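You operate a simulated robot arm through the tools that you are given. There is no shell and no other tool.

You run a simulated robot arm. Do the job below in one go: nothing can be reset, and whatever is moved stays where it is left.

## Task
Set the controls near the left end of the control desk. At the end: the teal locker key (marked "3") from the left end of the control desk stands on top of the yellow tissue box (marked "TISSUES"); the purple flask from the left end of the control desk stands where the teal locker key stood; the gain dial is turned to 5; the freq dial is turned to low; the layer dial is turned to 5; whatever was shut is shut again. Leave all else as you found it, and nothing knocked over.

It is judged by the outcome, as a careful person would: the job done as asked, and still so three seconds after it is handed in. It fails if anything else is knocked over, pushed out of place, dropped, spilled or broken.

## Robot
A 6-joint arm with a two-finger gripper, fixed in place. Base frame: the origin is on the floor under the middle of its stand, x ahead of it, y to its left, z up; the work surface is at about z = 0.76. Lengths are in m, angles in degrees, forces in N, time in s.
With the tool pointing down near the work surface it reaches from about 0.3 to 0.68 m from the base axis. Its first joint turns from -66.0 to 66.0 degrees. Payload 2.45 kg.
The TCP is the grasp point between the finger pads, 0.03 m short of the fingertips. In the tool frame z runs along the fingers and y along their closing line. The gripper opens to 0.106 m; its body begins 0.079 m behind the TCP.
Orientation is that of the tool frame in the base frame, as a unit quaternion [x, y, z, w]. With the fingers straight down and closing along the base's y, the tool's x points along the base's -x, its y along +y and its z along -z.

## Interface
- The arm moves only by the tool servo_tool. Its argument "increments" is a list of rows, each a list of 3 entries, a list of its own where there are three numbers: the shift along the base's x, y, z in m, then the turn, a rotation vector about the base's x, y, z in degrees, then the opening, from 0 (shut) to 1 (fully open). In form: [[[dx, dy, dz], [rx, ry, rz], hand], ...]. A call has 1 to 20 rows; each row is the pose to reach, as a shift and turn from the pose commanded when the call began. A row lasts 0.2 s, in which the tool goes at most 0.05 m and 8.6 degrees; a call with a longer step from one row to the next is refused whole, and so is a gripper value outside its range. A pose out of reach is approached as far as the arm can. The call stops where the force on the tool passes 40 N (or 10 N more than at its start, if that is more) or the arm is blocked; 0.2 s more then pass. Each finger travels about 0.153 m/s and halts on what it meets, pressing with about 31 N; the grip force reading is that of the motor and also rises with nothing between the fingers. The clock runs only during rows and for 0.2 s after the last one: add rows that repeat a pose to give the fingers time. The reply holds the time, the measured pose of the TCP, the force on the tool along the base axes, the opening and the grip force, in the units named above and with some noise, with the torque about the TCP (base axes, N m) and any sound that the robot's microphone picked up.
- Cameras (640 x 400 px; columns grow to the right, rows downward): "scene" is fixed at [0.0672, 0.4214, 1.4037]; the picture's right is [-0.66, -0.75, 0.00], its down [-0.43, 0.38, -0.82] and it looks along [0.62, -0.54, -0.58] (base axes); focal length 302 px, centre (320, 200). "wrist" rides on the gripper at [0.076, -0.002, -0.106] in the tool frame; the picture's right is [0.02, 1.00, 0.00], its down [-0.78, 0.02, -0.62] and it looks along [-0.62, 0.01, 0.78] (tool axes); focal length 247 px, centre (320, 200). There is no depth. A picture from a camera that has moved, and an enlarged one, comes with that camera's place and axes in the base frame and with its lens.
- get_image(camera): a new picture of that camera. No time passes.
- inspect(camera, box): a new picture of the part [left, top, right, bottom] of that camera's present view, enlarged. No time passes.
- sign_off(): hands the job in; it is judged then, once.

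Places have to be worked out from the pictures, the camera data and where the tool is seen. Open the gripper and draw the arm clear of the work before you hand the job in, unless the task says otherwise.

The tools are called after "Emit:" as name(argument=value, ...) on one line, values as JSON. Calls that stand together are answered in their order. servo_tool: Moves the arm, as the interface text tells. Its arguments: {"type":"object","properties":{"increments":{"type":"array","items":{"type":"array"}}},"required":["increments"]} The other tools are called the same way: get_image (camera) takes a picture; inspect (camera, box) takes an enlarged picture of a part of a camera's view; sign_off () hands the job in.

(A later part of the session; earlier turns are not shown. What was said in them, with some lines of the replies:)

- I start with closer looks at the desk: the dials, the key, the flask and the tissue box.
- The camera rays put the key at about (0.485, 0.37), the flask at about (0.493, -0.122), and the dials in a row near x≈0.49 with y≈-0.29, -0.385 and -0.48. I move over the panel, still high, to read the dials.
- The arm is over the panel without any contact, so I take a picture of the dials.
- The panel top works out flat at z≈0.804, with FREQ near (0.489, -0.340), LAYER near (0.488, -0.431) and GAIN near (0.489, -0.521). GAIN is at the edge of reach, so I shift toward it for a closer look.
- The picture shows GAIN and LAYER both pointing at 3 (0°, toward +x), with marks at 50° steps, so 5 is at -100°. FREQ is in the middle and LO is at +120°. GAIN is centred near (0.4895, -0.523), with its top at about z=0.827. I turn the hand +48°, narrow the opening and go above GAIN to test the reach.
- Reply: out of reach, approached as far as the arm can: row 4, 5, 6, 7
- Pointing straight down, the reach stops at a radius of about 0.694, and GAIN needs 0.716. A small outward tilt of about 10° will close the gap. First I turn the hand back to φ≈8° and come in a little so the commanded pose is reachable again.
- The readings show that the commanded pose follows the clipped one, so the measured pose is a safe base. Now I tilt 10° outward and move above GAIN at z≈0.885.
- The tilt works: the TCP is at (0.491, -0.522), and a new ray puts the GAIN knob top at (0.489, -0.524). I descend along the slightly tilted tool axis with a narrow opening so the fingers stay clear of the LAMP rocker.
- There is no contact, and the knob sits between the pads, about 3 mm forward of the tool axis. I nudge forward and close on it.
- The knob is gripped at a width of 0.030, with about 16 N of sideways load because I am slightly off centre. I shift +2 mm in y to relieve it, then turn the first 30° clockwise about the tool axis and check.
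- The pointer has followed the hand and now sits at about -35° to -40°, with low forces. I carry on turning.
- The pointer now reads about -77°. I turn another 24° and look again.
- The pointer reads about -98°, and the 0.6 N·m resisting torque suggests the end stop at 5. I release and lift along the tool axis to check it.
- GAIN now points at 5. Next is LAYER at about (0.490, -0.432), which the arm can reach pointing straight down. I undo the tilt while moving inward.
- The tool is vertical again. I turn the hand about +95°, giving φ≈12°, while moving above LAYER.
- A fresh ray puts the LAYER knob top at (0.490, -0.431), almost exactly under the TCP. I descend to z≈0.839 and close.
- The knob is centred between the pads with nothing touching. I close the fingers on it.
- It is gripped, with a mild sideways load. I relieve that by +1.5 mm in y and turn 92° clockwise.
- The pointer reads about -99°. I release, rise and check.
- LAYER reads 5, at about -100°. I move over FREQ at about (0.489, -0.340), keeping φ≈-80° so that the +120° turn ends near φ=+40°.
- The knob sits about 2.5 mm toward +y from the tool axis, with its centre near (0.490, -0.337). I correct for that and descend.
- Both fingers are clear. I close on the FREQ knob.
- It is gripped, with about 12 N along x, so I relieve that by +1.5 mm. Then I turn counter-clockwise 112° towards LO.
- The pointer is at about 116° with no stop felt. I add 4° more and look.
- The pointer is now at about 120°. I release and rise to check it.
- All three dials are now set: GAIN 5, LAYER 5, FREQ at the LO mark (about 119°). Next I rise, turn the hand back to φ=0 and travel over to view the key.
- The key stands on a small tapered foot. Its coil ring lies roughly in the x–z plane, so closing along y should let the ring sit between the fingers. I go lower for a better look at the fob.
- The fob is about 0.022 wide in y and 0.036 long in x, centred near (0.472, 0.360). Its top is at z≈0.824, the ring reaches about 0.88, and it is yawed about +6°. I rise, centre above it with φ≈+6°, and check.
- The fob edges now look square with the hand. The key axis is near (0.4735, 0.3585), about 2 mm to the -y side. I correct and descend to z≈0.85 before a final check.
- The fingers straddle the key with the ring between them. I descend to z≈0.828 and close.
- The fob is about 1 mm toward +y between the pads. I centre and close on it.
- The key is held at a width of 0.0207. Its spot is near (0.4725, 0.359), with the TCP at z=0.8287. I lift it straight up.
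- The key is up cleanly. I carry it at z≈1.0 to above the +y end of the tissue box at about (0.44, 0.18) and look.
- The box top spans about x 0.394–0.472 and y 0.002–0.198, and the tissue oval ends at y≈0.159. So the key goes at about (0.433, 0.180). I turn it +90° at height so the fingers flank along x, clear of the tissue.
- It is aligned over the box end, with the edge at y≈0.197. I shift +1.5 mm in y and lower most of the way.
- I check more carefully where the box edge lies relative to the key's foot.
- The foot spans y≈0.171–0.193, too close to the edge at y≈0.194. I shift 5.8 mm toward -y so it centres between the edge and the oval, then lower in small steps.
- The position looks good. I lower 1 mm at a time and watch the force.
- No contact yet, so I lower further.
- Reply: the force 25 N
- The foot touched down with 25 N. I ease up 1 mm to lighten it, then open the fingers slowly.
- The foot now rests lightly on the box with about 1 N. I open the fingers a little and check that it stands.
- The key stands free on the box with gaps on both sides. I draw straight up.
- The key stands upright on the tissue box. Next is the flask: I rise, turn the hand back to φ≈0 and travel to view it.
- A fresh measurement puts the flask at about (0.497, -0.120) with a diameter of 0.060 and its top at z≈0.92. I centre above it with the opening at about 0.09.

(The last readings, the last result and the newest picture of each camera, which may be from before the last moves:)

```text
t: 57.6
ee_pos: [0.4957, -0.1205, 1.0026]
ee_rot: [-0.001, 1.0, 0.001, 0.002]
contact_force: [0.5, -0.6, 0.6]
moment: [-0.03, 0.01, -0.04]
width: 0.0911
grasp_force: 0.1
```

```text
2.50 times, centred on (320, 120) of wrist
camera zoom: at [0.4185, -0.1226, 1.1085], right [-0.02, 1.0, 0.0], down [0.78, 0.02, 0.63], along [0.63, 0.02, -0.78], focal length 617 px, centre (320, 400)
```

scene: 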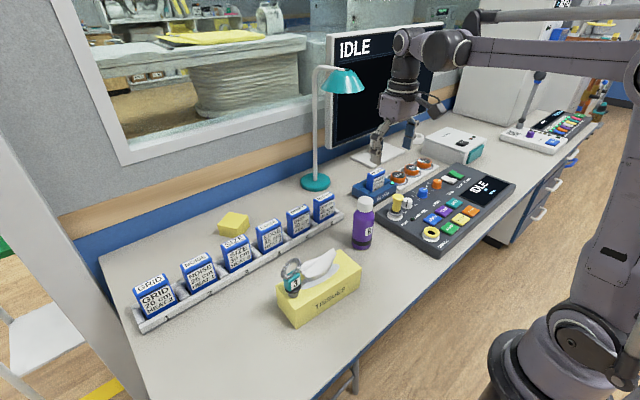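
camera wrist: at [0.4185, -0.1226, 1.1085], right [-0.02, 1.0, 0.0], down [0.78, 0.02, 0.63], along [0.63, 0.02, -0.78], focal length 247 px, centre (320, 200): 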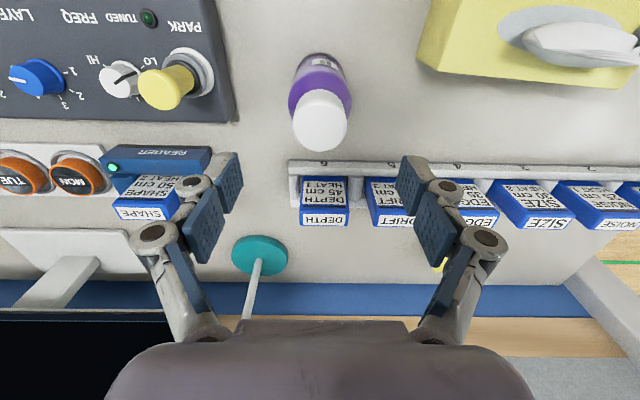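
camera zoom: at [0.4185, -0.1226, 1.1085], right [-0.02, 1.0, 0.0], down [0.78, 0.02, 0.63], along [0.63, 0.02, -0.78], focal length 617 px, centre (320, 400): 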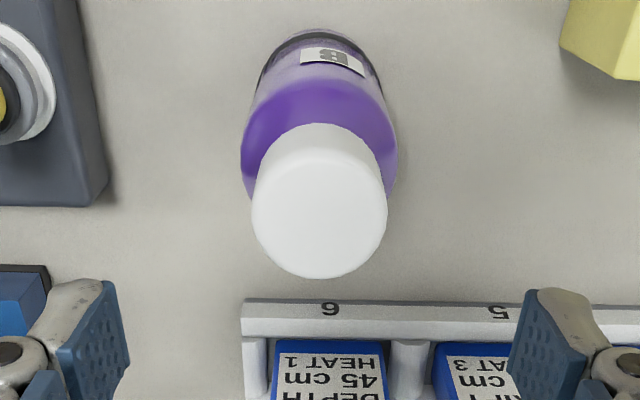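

The flask lies under the hand within 2 mm. I correct that and descend to z≈0.86, where the body is straight and the hand clears the cap.

Emit:
servo_tool(increments=[[[0.0, -0.0015, -0.04], [0, 0, 0], 0.86], [[0.0, -0.0015, -0.08], [0, 0, 0], 0.86], [[0.0, -0.0015, -0.11], [0, 0, 0], 0.86], [[0.0, -0.0015, -0.13], [0, 0, 0], 0.86], [[0.0, -0.0015, -0.1415], [0, 0, 0], 0.86], [[0.0, -0.0015, -0.1415], [0, 0, 0], 0.86]])

Emit:
get_image(camera="wrist")

Emit:
inspect(camera="scene", box=[310, 160, 430, 260])

```text
t: 59.0
ee_pos: [0.497, -0.1227, 0.8586]
ee_rot: [0.0, 1.0, 0.002, 0.003]
contact_force: [0.5, -0.8, 0.0]
moment: [0.0, 0.0, 0.03]
width: 0.0909
grasp_force: 0.2
```

```text
taken
camera wrist: at [0.4194, -0.1252, 0.9652], right [-0.02, 1.0, 0.0], down [0.78, 0.02, 0.63], along [0.63, 0.02, -0.78], focal length 247 px, centre (320, 200)
```

wrist: 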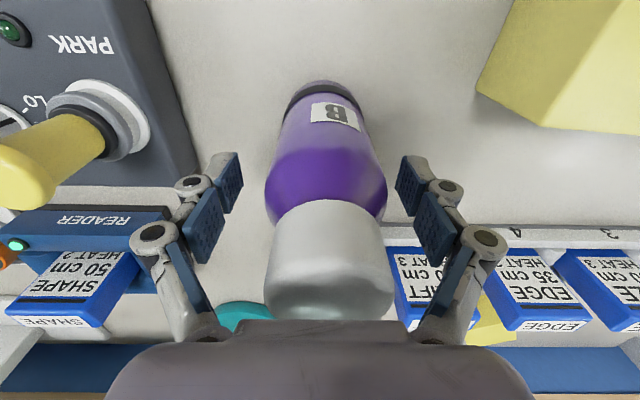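

```text
4.00 times, centred on (370, 210) of scene
camera zoom: at [0.0672, 0.4214, 1.4037], right [-0.66, -0.75, 0.0], down [-0.43, 0.38, -0.82], along [0.62, -0.54, -0.58], focal length 1209 px, centre (120, 160)
```

zoom: 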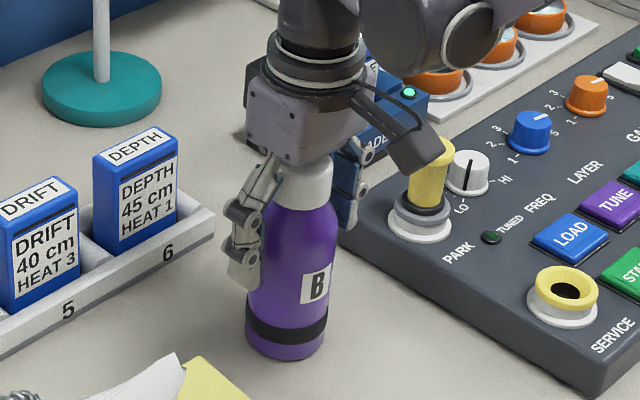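

The fingers straddle the flask body with no contact. I close gently on it.

Emit:
servo_tool(increments=[[[0.0, 0.0012, 0.0], [0, 0, 0], 0.78], [[0.0, 0.0012, 0.0], [0, 0, 0], 0.7], [[0.0, 0.0012, 0.0], [0, 0, 0], 0.63], [[0.0, 0.0012, 0.0], [0, 0, 0], 0.58], [[0.0, 0.0012, 0.0], [0, 0, 0], 0.5], [[0.0, 0.0012, 0.0], [0, 0, 0], 0.5]])

Emit:
get_image(camera="wrist")

```text
t: 60.4
ee_pos: [0.4973, -0.1214, 0.8605]
ee_rot: [-0.003, 1.0, 0.001, 0.003]
contact_force: [0.7, 0.0, 4.7]
moment: [0.08, 0.01, 0.04]
width: 0.0582
grasp_force: 31.5
```

```text
taken
camera wrist: at [0.4194, -0.1235, 0.9657], right [-0.02, 1.0, 0.0], down [0.78, 0.02, 0.63], along [0.63, 0.02, -0.78], focal length 247 px, centre (320, 200)
```

wrist: 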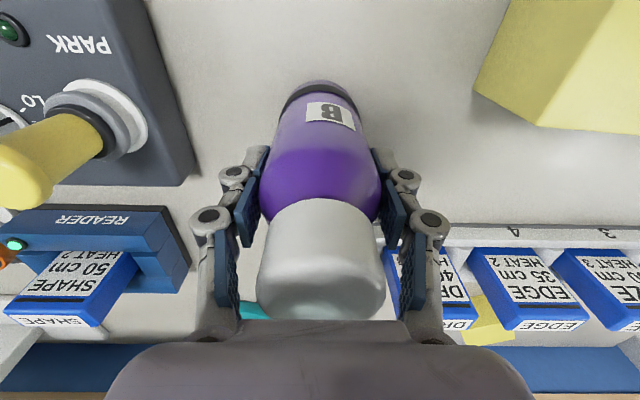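

The flask is gripped at 0.058 with 31 N. I lift a little and check for slip.

Emit:
servo_tool(increments=[[[0.0, 0.0, 0.01], [0, 0, 0], 0.5], [[0.0, 0.0, 0.025], [0, 0, 0], 0.5], [[0.0, 0.0, 0.025], [0, 0, 0], 0.5]])

Emit:
get_image(camera="wrist")

Emit:
inspect(camera="scene", box=[310, 160, 430, 260])

```text
t: 61.2
ee_pos: [0.4974, -0.1201, 0.8862]
ee_rot: [-0.001, 1.0, 0.003, 0.003]
contact_force: [0.4, -0.2, -3.1]
moment: [0.01, 0.03, -0.01]
width: 0.0581
grasp_force: 31.1
```

```text
taken
camera wrist: at [0.4192, -0.1227, 0.9915], right [-0.02, 1.0, 0.0], down [0.78, 0.02, 0.63], along [0.63, 0.02, -0.78], focal length 247 px, centre (320, 200)
```

wrist: 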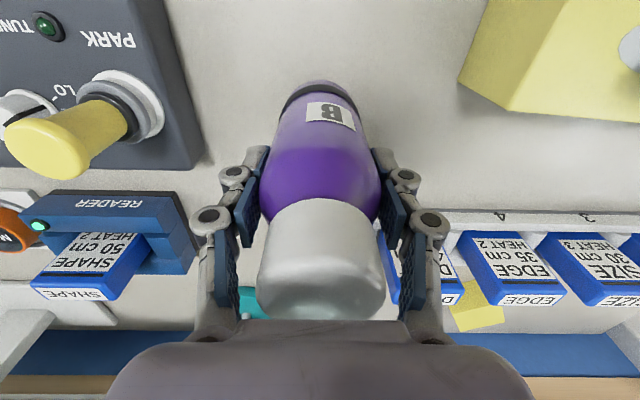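

```text
4.00 times, centred on (370, 210) of scene
camera zoom: at [0.0672, 0.4213, 1.4037], right [-0.66, -0.75, 0.0], down [-0.43, 0.38, -0.82], along [0.62, -0.54, -0.58], focal length 1209 px, centre (120, 160)
```

zoom: 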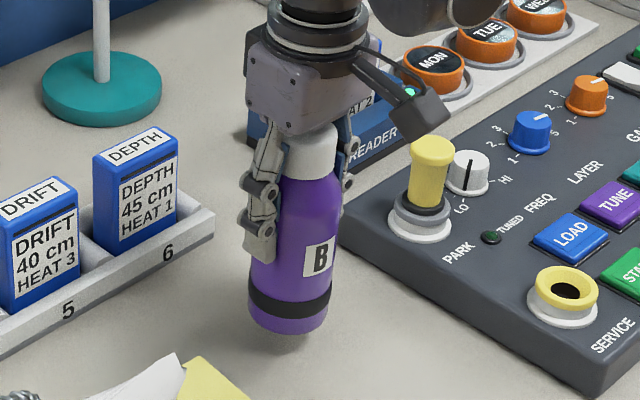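

The flask holds firm at about 3 N. I lift it to z≈1.09, above the key's ring, and carry it over to above the key's old spot.

Emit:
servo_tool(increments=[[[0.0, 0.0, 0.04], [0, 0, 0], 0.5], [[0.0, 0.0, 0.08], [0, 0, 0], 0.5], [[0.0, 0.0, 0.12], [0, 0, 0], 0.5], [[0.0, 0.0, 0.16], [0, 0, 0], 0.5], [[0.0, 0.01, 0.2], [0, 0, 0], 0.5], [[-0.002, 0.045, 0.204], [0, 0, 0], 0.5], [[-0.004, 0.085, 0.204], [0, 0, 0], 0.5], [[-0.006, 0.125, 0.204], [0, 0, 0], 0.5], [[-0.008, 0.165, 0.204], [0, 0, 0], 0.5], [[-0.01, 0.205, 0.204], [0, 0, 0], 0.5], [[-0.012, 0.245, 0.204], [0, 0, 0], 0.5], [[-0.014, 0.285, 0.204], [0, 0, 0], 0.5], [[-0.016, 0.325, 0.204], [0, 0, 0], 0.5], [[-0.018, 0.365, 0.204], [0, 0, 0], 0.5], [[-0.02, 0.405, 0.204], [0, 0, 0], 0.5], [[-0.022, 0.445, 0.204], [0, 0, 0], 0.5], [[-0.0245, 0.479, 0.204], [0, 0, 0], 0.5], [[-0.0245, 0.479, 0.204], [0, 0, 0], 0.5]])

Emit:
get_image(camera="scene")

Emit:
get_image(camera="wrist")

```text
t: 65.0
ee_pos: [0.4735, 0.3594, 1.0907]
ee_rot: [-0.001, 1.0, 0.002, 0.003]
contact_force: [0.0, 0.5, -2.4]
moment: [-0.03, -0.03, 0.02]
width: 0.058
grasp_force: 30.8
```

```text
taken
```

scene: 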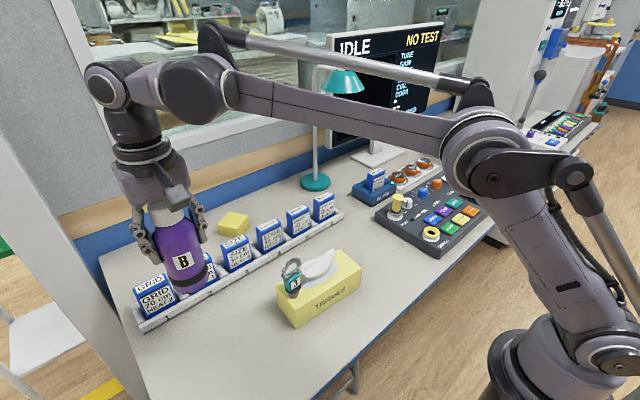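

```text
taken
camera wrist: at [0.3955, 0.3581, 1.1967], right [-0.02, 1.0, 0.0], down [0.78, 0.02, 0.63], along [0.63, 0.02, -0.78], focal length 247 px, centre (320, 200)
```

wrist: 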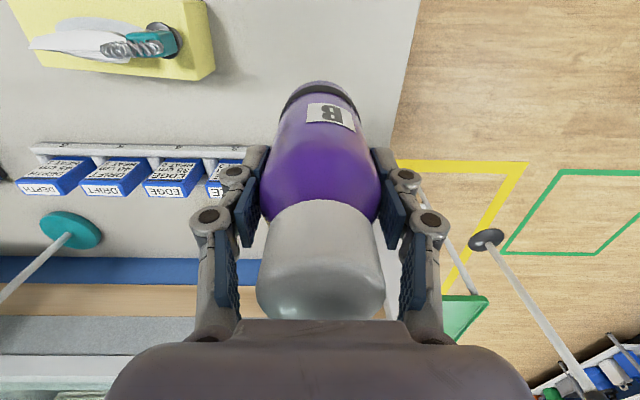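

I am over the spot, with the measured TCP at (0.4735, 0.3594). I lower to about 8 mm above the desk.

Emit:
servo_tool(increments=[[[-0.0005, 0.0, -0.04], [0, 0, 0], 0.5], [[-0.0005, 0.0, -0.08], [0, 0, 0], 0.5], [[-0.0005, 0.0, -0.12], [0, 0, 0], 0.5], [[-0.0005, 0.0, -0.16], [0, 0, 0], 0.5], [[-0.0005, 0.0, -0.195], [0, 0, 0], 0.5], [[-0.0005, 0.0, -0.215], [0, 0, 0], 0.5], [[-0.0005, 0.0, -0.223], [0, 0, 0], 0.5], [[-0.0005, 0.0, -0.223], [0, 0, 0], 0.5]])

Emit:
inspect(camera="scene", box=[150, 260, 290, 370])

Emit:
get_image(camera="wrist")

```text
t: 66.8
ee_pos: [0.4712, 0.3586, 0.8683]
ee_rot: [-0.001, 1.0, 0.002, 0.002]
contact_force: [-0.4, 0.1, -1.4]
moment: [-0.02, 0.02, 0.01]
width: 0.0579
grasp_force: 31.0
```

```text
3.64 times, centred on (220, 315) of scene
camera zoom: at [0.0672, 0.4214, 1.4037], right [-0.66, -0.75, 0.0], down [-0.43, 0.38, -0.82], along [0.62, -0.54, -0.58], focal length 1099 px, centre (684, -218)
```

zoom: 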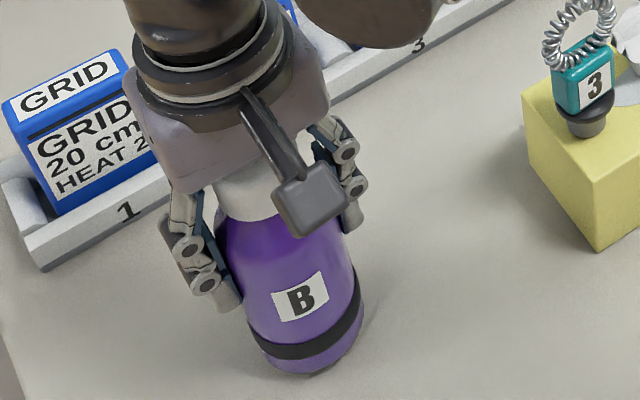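

```text
taken
camera wrist: at [0.3941, 0.3561, 0.9729], right [-0.02, 1.0, 0.0], down [0.78, 0.02, 0.63], along [0.63, 0.02, -0.78], focal length 247 px, centre (320, 200)
```

wrist: 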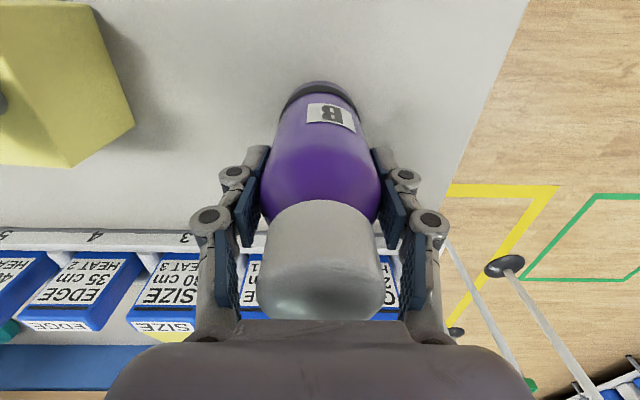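

I am about 2 mm short of the key's old spot at (0.4725, 0.360). I nudge over and lower gently.

Emit:
servo_tool(increments=[[[0.002, 0.0015, -0.001], [0, 0, 0], 0.5], [[0.002, 0.0015, -0.003], [0, 0, 0], 0.5], [[0.002, 0.0015, -0.005], [0, 0, 0], 0.5], [[0.002, 0.0015, -0.006], [0, 0, 0], 0.5]])

```text
t: 67.8
ee_pos: [0.4727, 0.3602, 0.8614]
ee_rot: [-0.001, 1.0, 0.002, 0.003]
contact_force: [-0.5, -0.5, -2.3]
moment: [0.02, 0.02, 0.01]
width: 0.0576
grasp_force: 30.6
```

No contact yet and the weight is still carried. I lower 1 mm per row.

Emit:
servo_tool(increments=[[[0.0, 0.0, -0.001], [0, 0, 0], 0.5], [[0.0, 0.0, -0.002], [0, 0, 0], 0.5]])

```text
t: 68.4
ee_pos: [0.4736, 0.36, 0.8595]
ee_rot: [0.0, 1.0, 0.001, 0.004]
contact_force: [0.7, 0.4, 23.5]
moment: [-0.04, 0.0, 0.16]
width: 0.0581
grasp_force: 30.8
```

It has touched down with about 23 N. I ease up slightly to lighten the contact before letting go.

Emit:
servo_tool(increments=[[[0.0, 0.0, 0.0008], [0, 0, 0], 0.5], [[0.0, 0.0, 0.0008], [0, 0, 0], 0.5]])

```text
t: 69.0
ee_pos: [0.4737, 0.361, 0.8606]
ee_rot: [-0.001, 1.0, 0.002, 0.003]
contact_force: [0.0, -1.5, 18.2]
moment: [-0.02, -0.02, 0.11]
width: 0.0581
grasp_force: 31.0
```

Emit:
servo_tool(increments=[[[0.0, 0.0, 0.0006], [0, 0, 0], 0.5], [[0.0, 0.0, 0.0006], [0, 0, 0], 0.5]])

```text
t: 69.6
ee_pos: [0.4726, 0.361, 0.86]
ee_rot: [0.0, 1.0, 0.001, 0.002]
contact_force: [-1.5, -2.0, 5.8]
moment: [-0.14, -0.04, 0.02]
width: 0.0581
grasp_force: 30.9
```

The contact is light now at about 6 N. I open the fingers gradually.

Emit:
servo_tool(increments=[[[0.0, 0.0, 0.0], [0, 0, 0], 0.58], [[0.0, 0.0, 0.0], [0, 0, 0], 0.64], [[0.0, 0.0, 0.0], [0, 0, 0], 0.72], [[0.0, 0.0, 0.0], [0, 0, 0], 0.82], [[0.0, 0.0, 0.0], [0, 0, 0], 0.86]])

Emit:
inspect(camera="scene", box=[150, 260, 290, 370])

Emit:
get_image(camera="wrist")

```text
t: 70.8
ee_pos: [0.4736, 0.3602, 0.8602]
ee_rot: [-0.001, 1.0, 0.002, 0.002]
contact_force: [-0.4, -0.1, -0.9]
moment: [-0.04, 0.01, 0.04]
width: 0.0912
grasp_force: 0.0
```

```text
3.64 times, centred on (220, 315) of scene
camera zoom: at [0.0672, 0.4214, 1.4037], right [-0.66, -0.75, 0.0], down [-0.43, 0.38, -0.82], along [0.62, -0.54, -0.58], focal length 1099 px, centre (684, -218)
```

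zoom: 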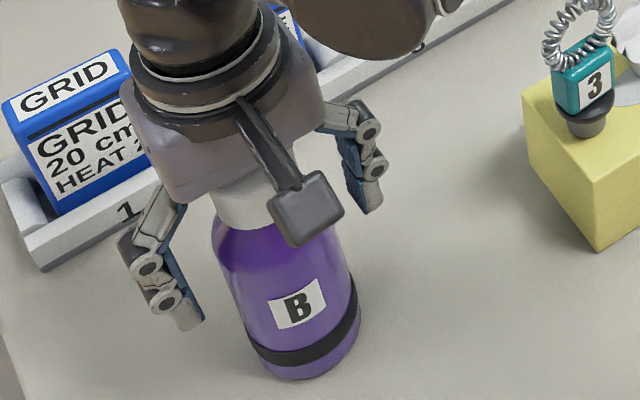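

```text
taken
camera wrist: at [0.3962, 0.3585, 0.966], right [-0.02, 1.0, 0.0], down [0.78, 0.02, 0.63], along [0.63, 0.02, -0.78], focal length 247 px, centre (320, 200)
```

wrist: 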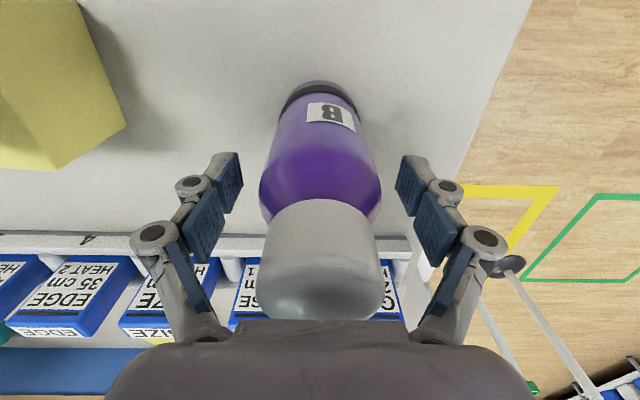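

The flask stands free with gaps on both sides. I rise straight up, well clear of the cap.

Emit:
servo_tool(increments=[[[0.0, 0.0, 0.02], [0, 0, 0], 0.86], [[0.0, 0.0, 0.05], [0, 0, 0], 0.9], [[0.0, 0.0, 0.09], [0, 0, 0], 0.95], [[0.0, 0.0, 0.13], [0, 0, 0], 1], [[0.0, 0.0, 0.17], [0, 0, 0], 1], [[-0.02, -0.03, 0.2], [0, 0, 0], 1]])

Emit:
get_image(camera="scene")

Emit:
get_image(camera="wrist")

```text
t: 72.2
ee_pos: [0.452, 0.331, 1.0609]
ee_rot: [-0.002, 1.0, 0.002, 0.003]
contact_force: [0.5, -0.2, 0.4]
moment: [0.01, -0.06, 0.02]
width: 0.1062
grasp_force: 0.1
```

```text
taken
```

scene: 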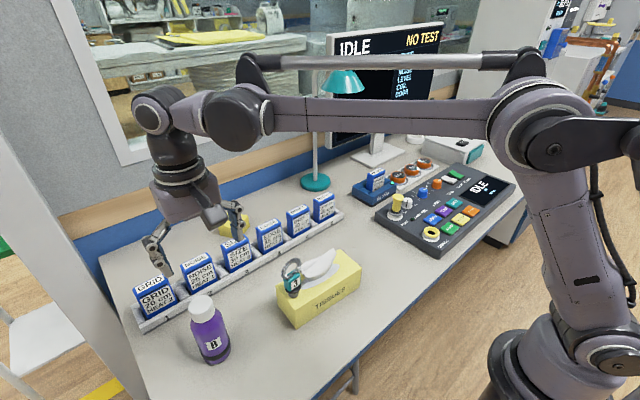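

```text
taken
camera wrist: at [0.3755, 0.3286, 1.1654], right [-0.02, 1.0, 0.0], down [0.78, 0.02, 0.63], along [0.63, 0.02, -0.78], focal length 247 px, centre (320, 200)
```

wrist: 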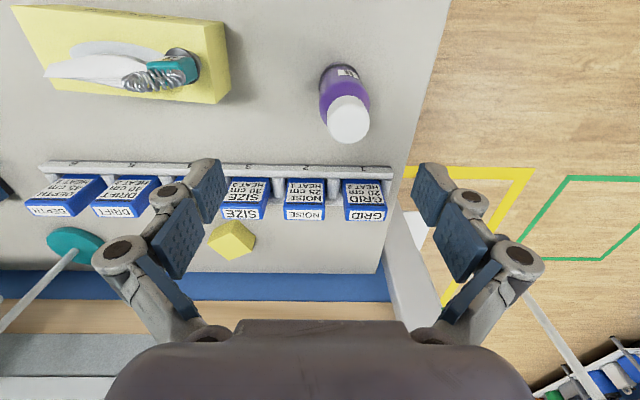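

The flask stands upright. I move the arm back high to the starting area and make a final check of everything, dials included.

Emit:
servo_tool(increments=[[[-0.005, -0.04, 0.03], [0, 0, 0], 1], [[-0.01, -0.085, 0.06], [0, 0, 0], 1], [[-0.015, -0.13, 0.09], [0, 0, 0], 1], [[-0.02, -0.175, 0.107], [0, 0, 0], 1], [[-0.025, -0.22, 0.107], [0, 0, 0], 1], [[-0.03, -0.265, 0.107], [0, 0, 0], 1], [[-0.035, -0.31, 0.107], [0, 0, 0], 1], [[-0.04, -0.355, 0.107], [0, 0, 0], 1], [[-0.045, -0.4, 0.107], [0, 0, 0], 1], [[-0.05, -0.427, 0.107], [0, 0, 0], 1], [[-0.056, -0.427, 0.107], [0, 0, 0], 1]])

Emit:
get_image(camera="wrist")

Emit:
get_image(camera="scene")

Emit:
inspect(camera="scene", box=[340, 140, 520, 260])

Emit:
inspect(camera="scene", box=[170, 240, 370, 370])

Emit:
inspect(camera="wrist", box=[0, 0, 260, 200])

```text
refused: row 1 steps farther than a row can; nothing moved
```

```text
taken
camera wrist: at [0.3755, 0.3286, 1.1654], right [-0.02, 1.0, 0.0], down [0.78, 0.02, 0.63], along [0.63, 0.02, -0.78], focal length 247 px, centre (320, 200)
```

wrist: 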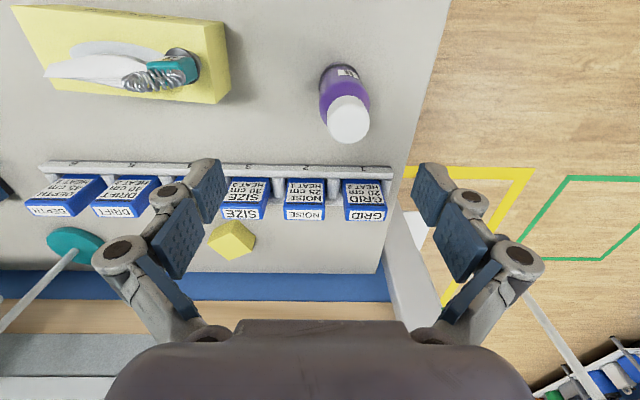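

```text
taken
```

scene: 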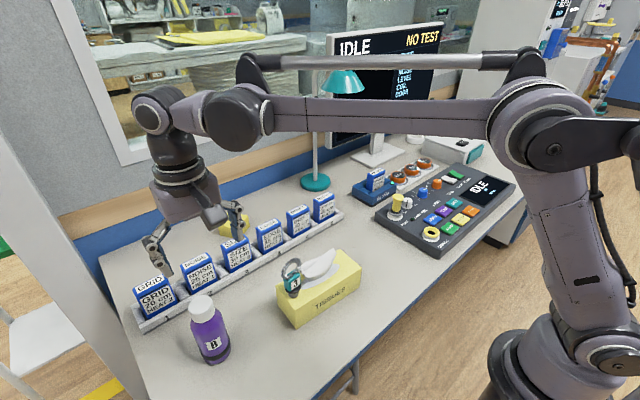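

```text
3.33 times, centred on (430, 200) of scene
camera zoom: at [0.0672, 0.4214, 1.4038], right [-0.66, -0.75, 0.0], down [-0.43, 0.38, -0.82], along [0.62, -0.54, -0.58], focal length 1008 px, centre (-47, 200)
```

zoom: 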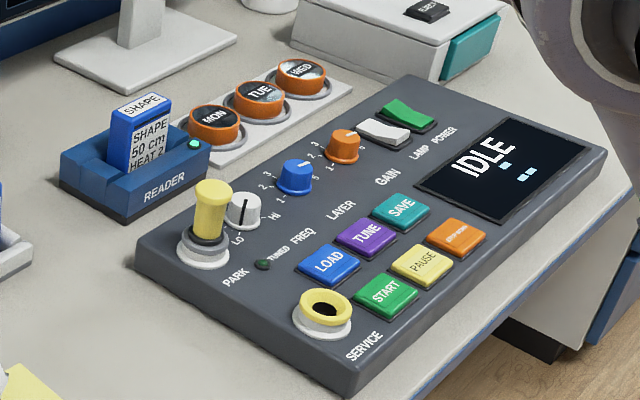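

```text
3.08 times, centred on (270, 305) of scene
camera zoom: at [0.0672, 0.4214, 1.4038], right [-0.66, -0.75, 0.0], down [-0.43, 0.38, -0.82], along [0.62, -0.54, -0.58], focal length 930 px, centre (474, -123)
```

zoom: 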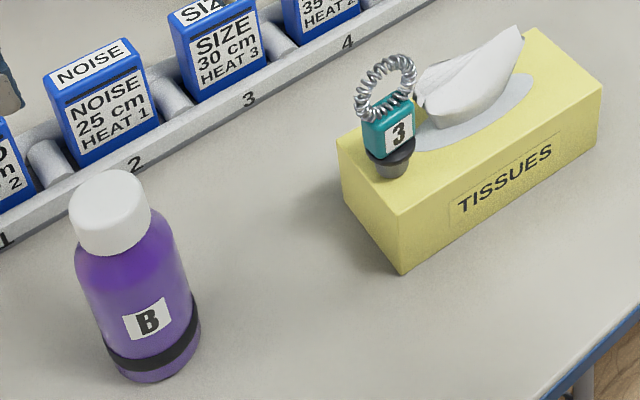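

```text
2.00 times, centred on (130, 100) of wrist
camera zoom: at [0.3755, 0.3286, 1.1654], right [-0.02, 1.0, 0.0], down [0.78, 0.02, 0.63], along [0.63, 0.02, -0.78], focal length 494 px, centre (700, 400)
```

zoom: 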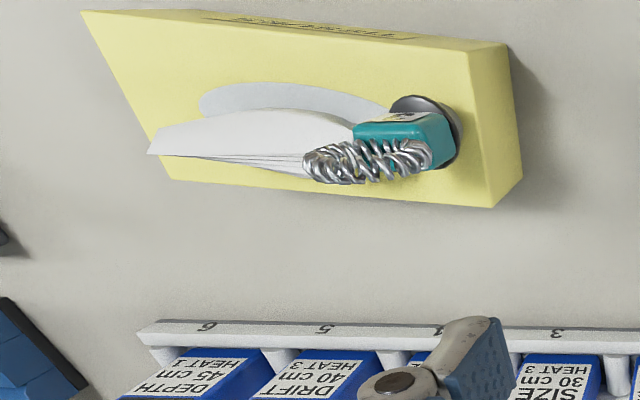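

That call was refused because its first step was just too long, so nothing moved. The key and flask both stand well, so I send the withdrawal again with smaller steps.

Emit:
servo_tool(increments=[[[-0.005, -0.03, 0.03], [0, 0, 0], 1], [[-0.01, -0.065, 0.06], [0, 0, 0], 1], [[-0.015, -0.1, 0.09], [0, 0, 0], 1], [[-0.02, -0.14, 0.107], [0, 0, 0], 1], [[-0.025, -0.185, 0.107], [0, 0, 0], 1], [[-0.03, -0.23, 0.107], [0, 0, 0], 1], [[-0.035, -0.275, 0.107], [0, 0, 0], 1], [[-0.04, -0.32, 0.107], [0, 0, 0], 1], [[-0.045, -0.365, 0.107], [0, 0, 0], 1], [[-0.05, -0.4, 0.107], [0, 0, 0], 1], [[-0.056, -0.427, 0.107], [0, 0, 0], 1]])

Emit:
get_image(camera="wrist")

Emit:
inspect(camera="wrist", box=[0, 0, 260, 200])

Emit:
get_image(camera="scene")

```text
t: 74.6
ee_pos: [0.397, -0.0965, 1.1679]
ee_rot: [-0.002, 1.0, 0.002, 0.003]
contact_force: [0.2, -0.5, -0.9]
moment: [0.04, -0.03, -0.02]
width: 0.106
grasp_force: 0.2
```

```text
taken
camera wrist: at [0.3201, -0.0988, 1.2734], right [-0.02, 1.0, 0.0], down [0.78, 0.02, 0.63], along [0.63, 0.02, -0.78], focal length 247 px, centre (320, 200)
```

wrist: 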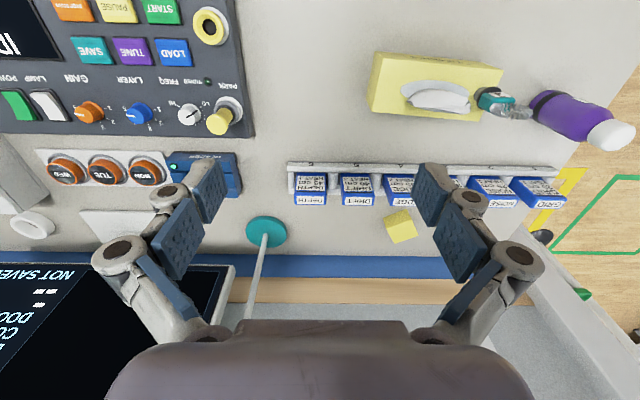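

```text
2.00 times, centred on (130, 100) of wrist
camera zoom: at [0.3201, -0.0988, 1.2734], right [-0.02, 1.0, 0.0], down [0.78, 0.02, 0.63], along [0.63, 0.02, -0.78], focal length 494 px, centre (700, 400)
```

zoom: 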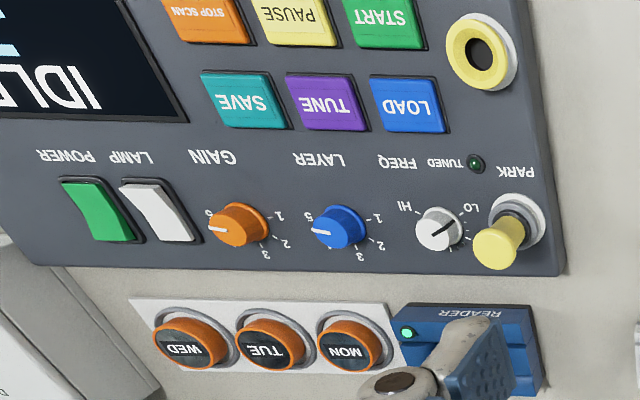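

```text
taken
```

scene: 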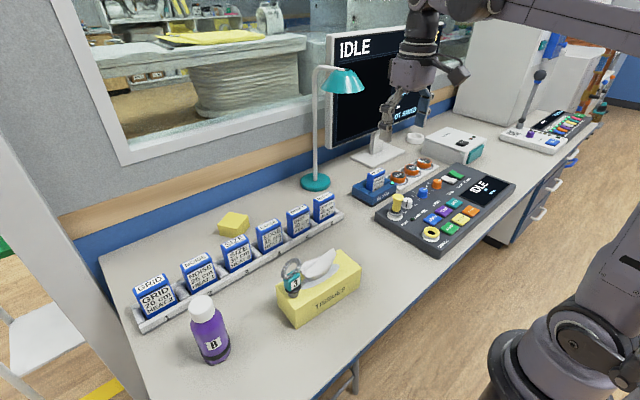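

The final view shows GAIN at 5, LAYER at 5 and FREQ at LO. The key stands on the tissue box, the flask is on the key's old spot, and everything else looks unmoved. The gripper is open and the arm is clear, so I hand in the job.

Emit:
sign_off()

```text
The job is handed in.
```

The job is done and handed in, and the last pictures before hand-in showed everything in place.

- **Key:** the teal locker key stands upright on the end of the tissue box nearest its old place, clear of the tissue. I turned it about 90°, so its "3" now faces the robot.
- **Flask:** the purple flask stands where the key stood, within a few millimetres.
- **Dials:** gain points to 5, layer to 5 and freq to the LO mark.
- **Everything else:** nothing was knocked over or visibly moved. Nothing had to be opened, so there was nothing to shut again. The gripper is open and the arm is back at its starting position.
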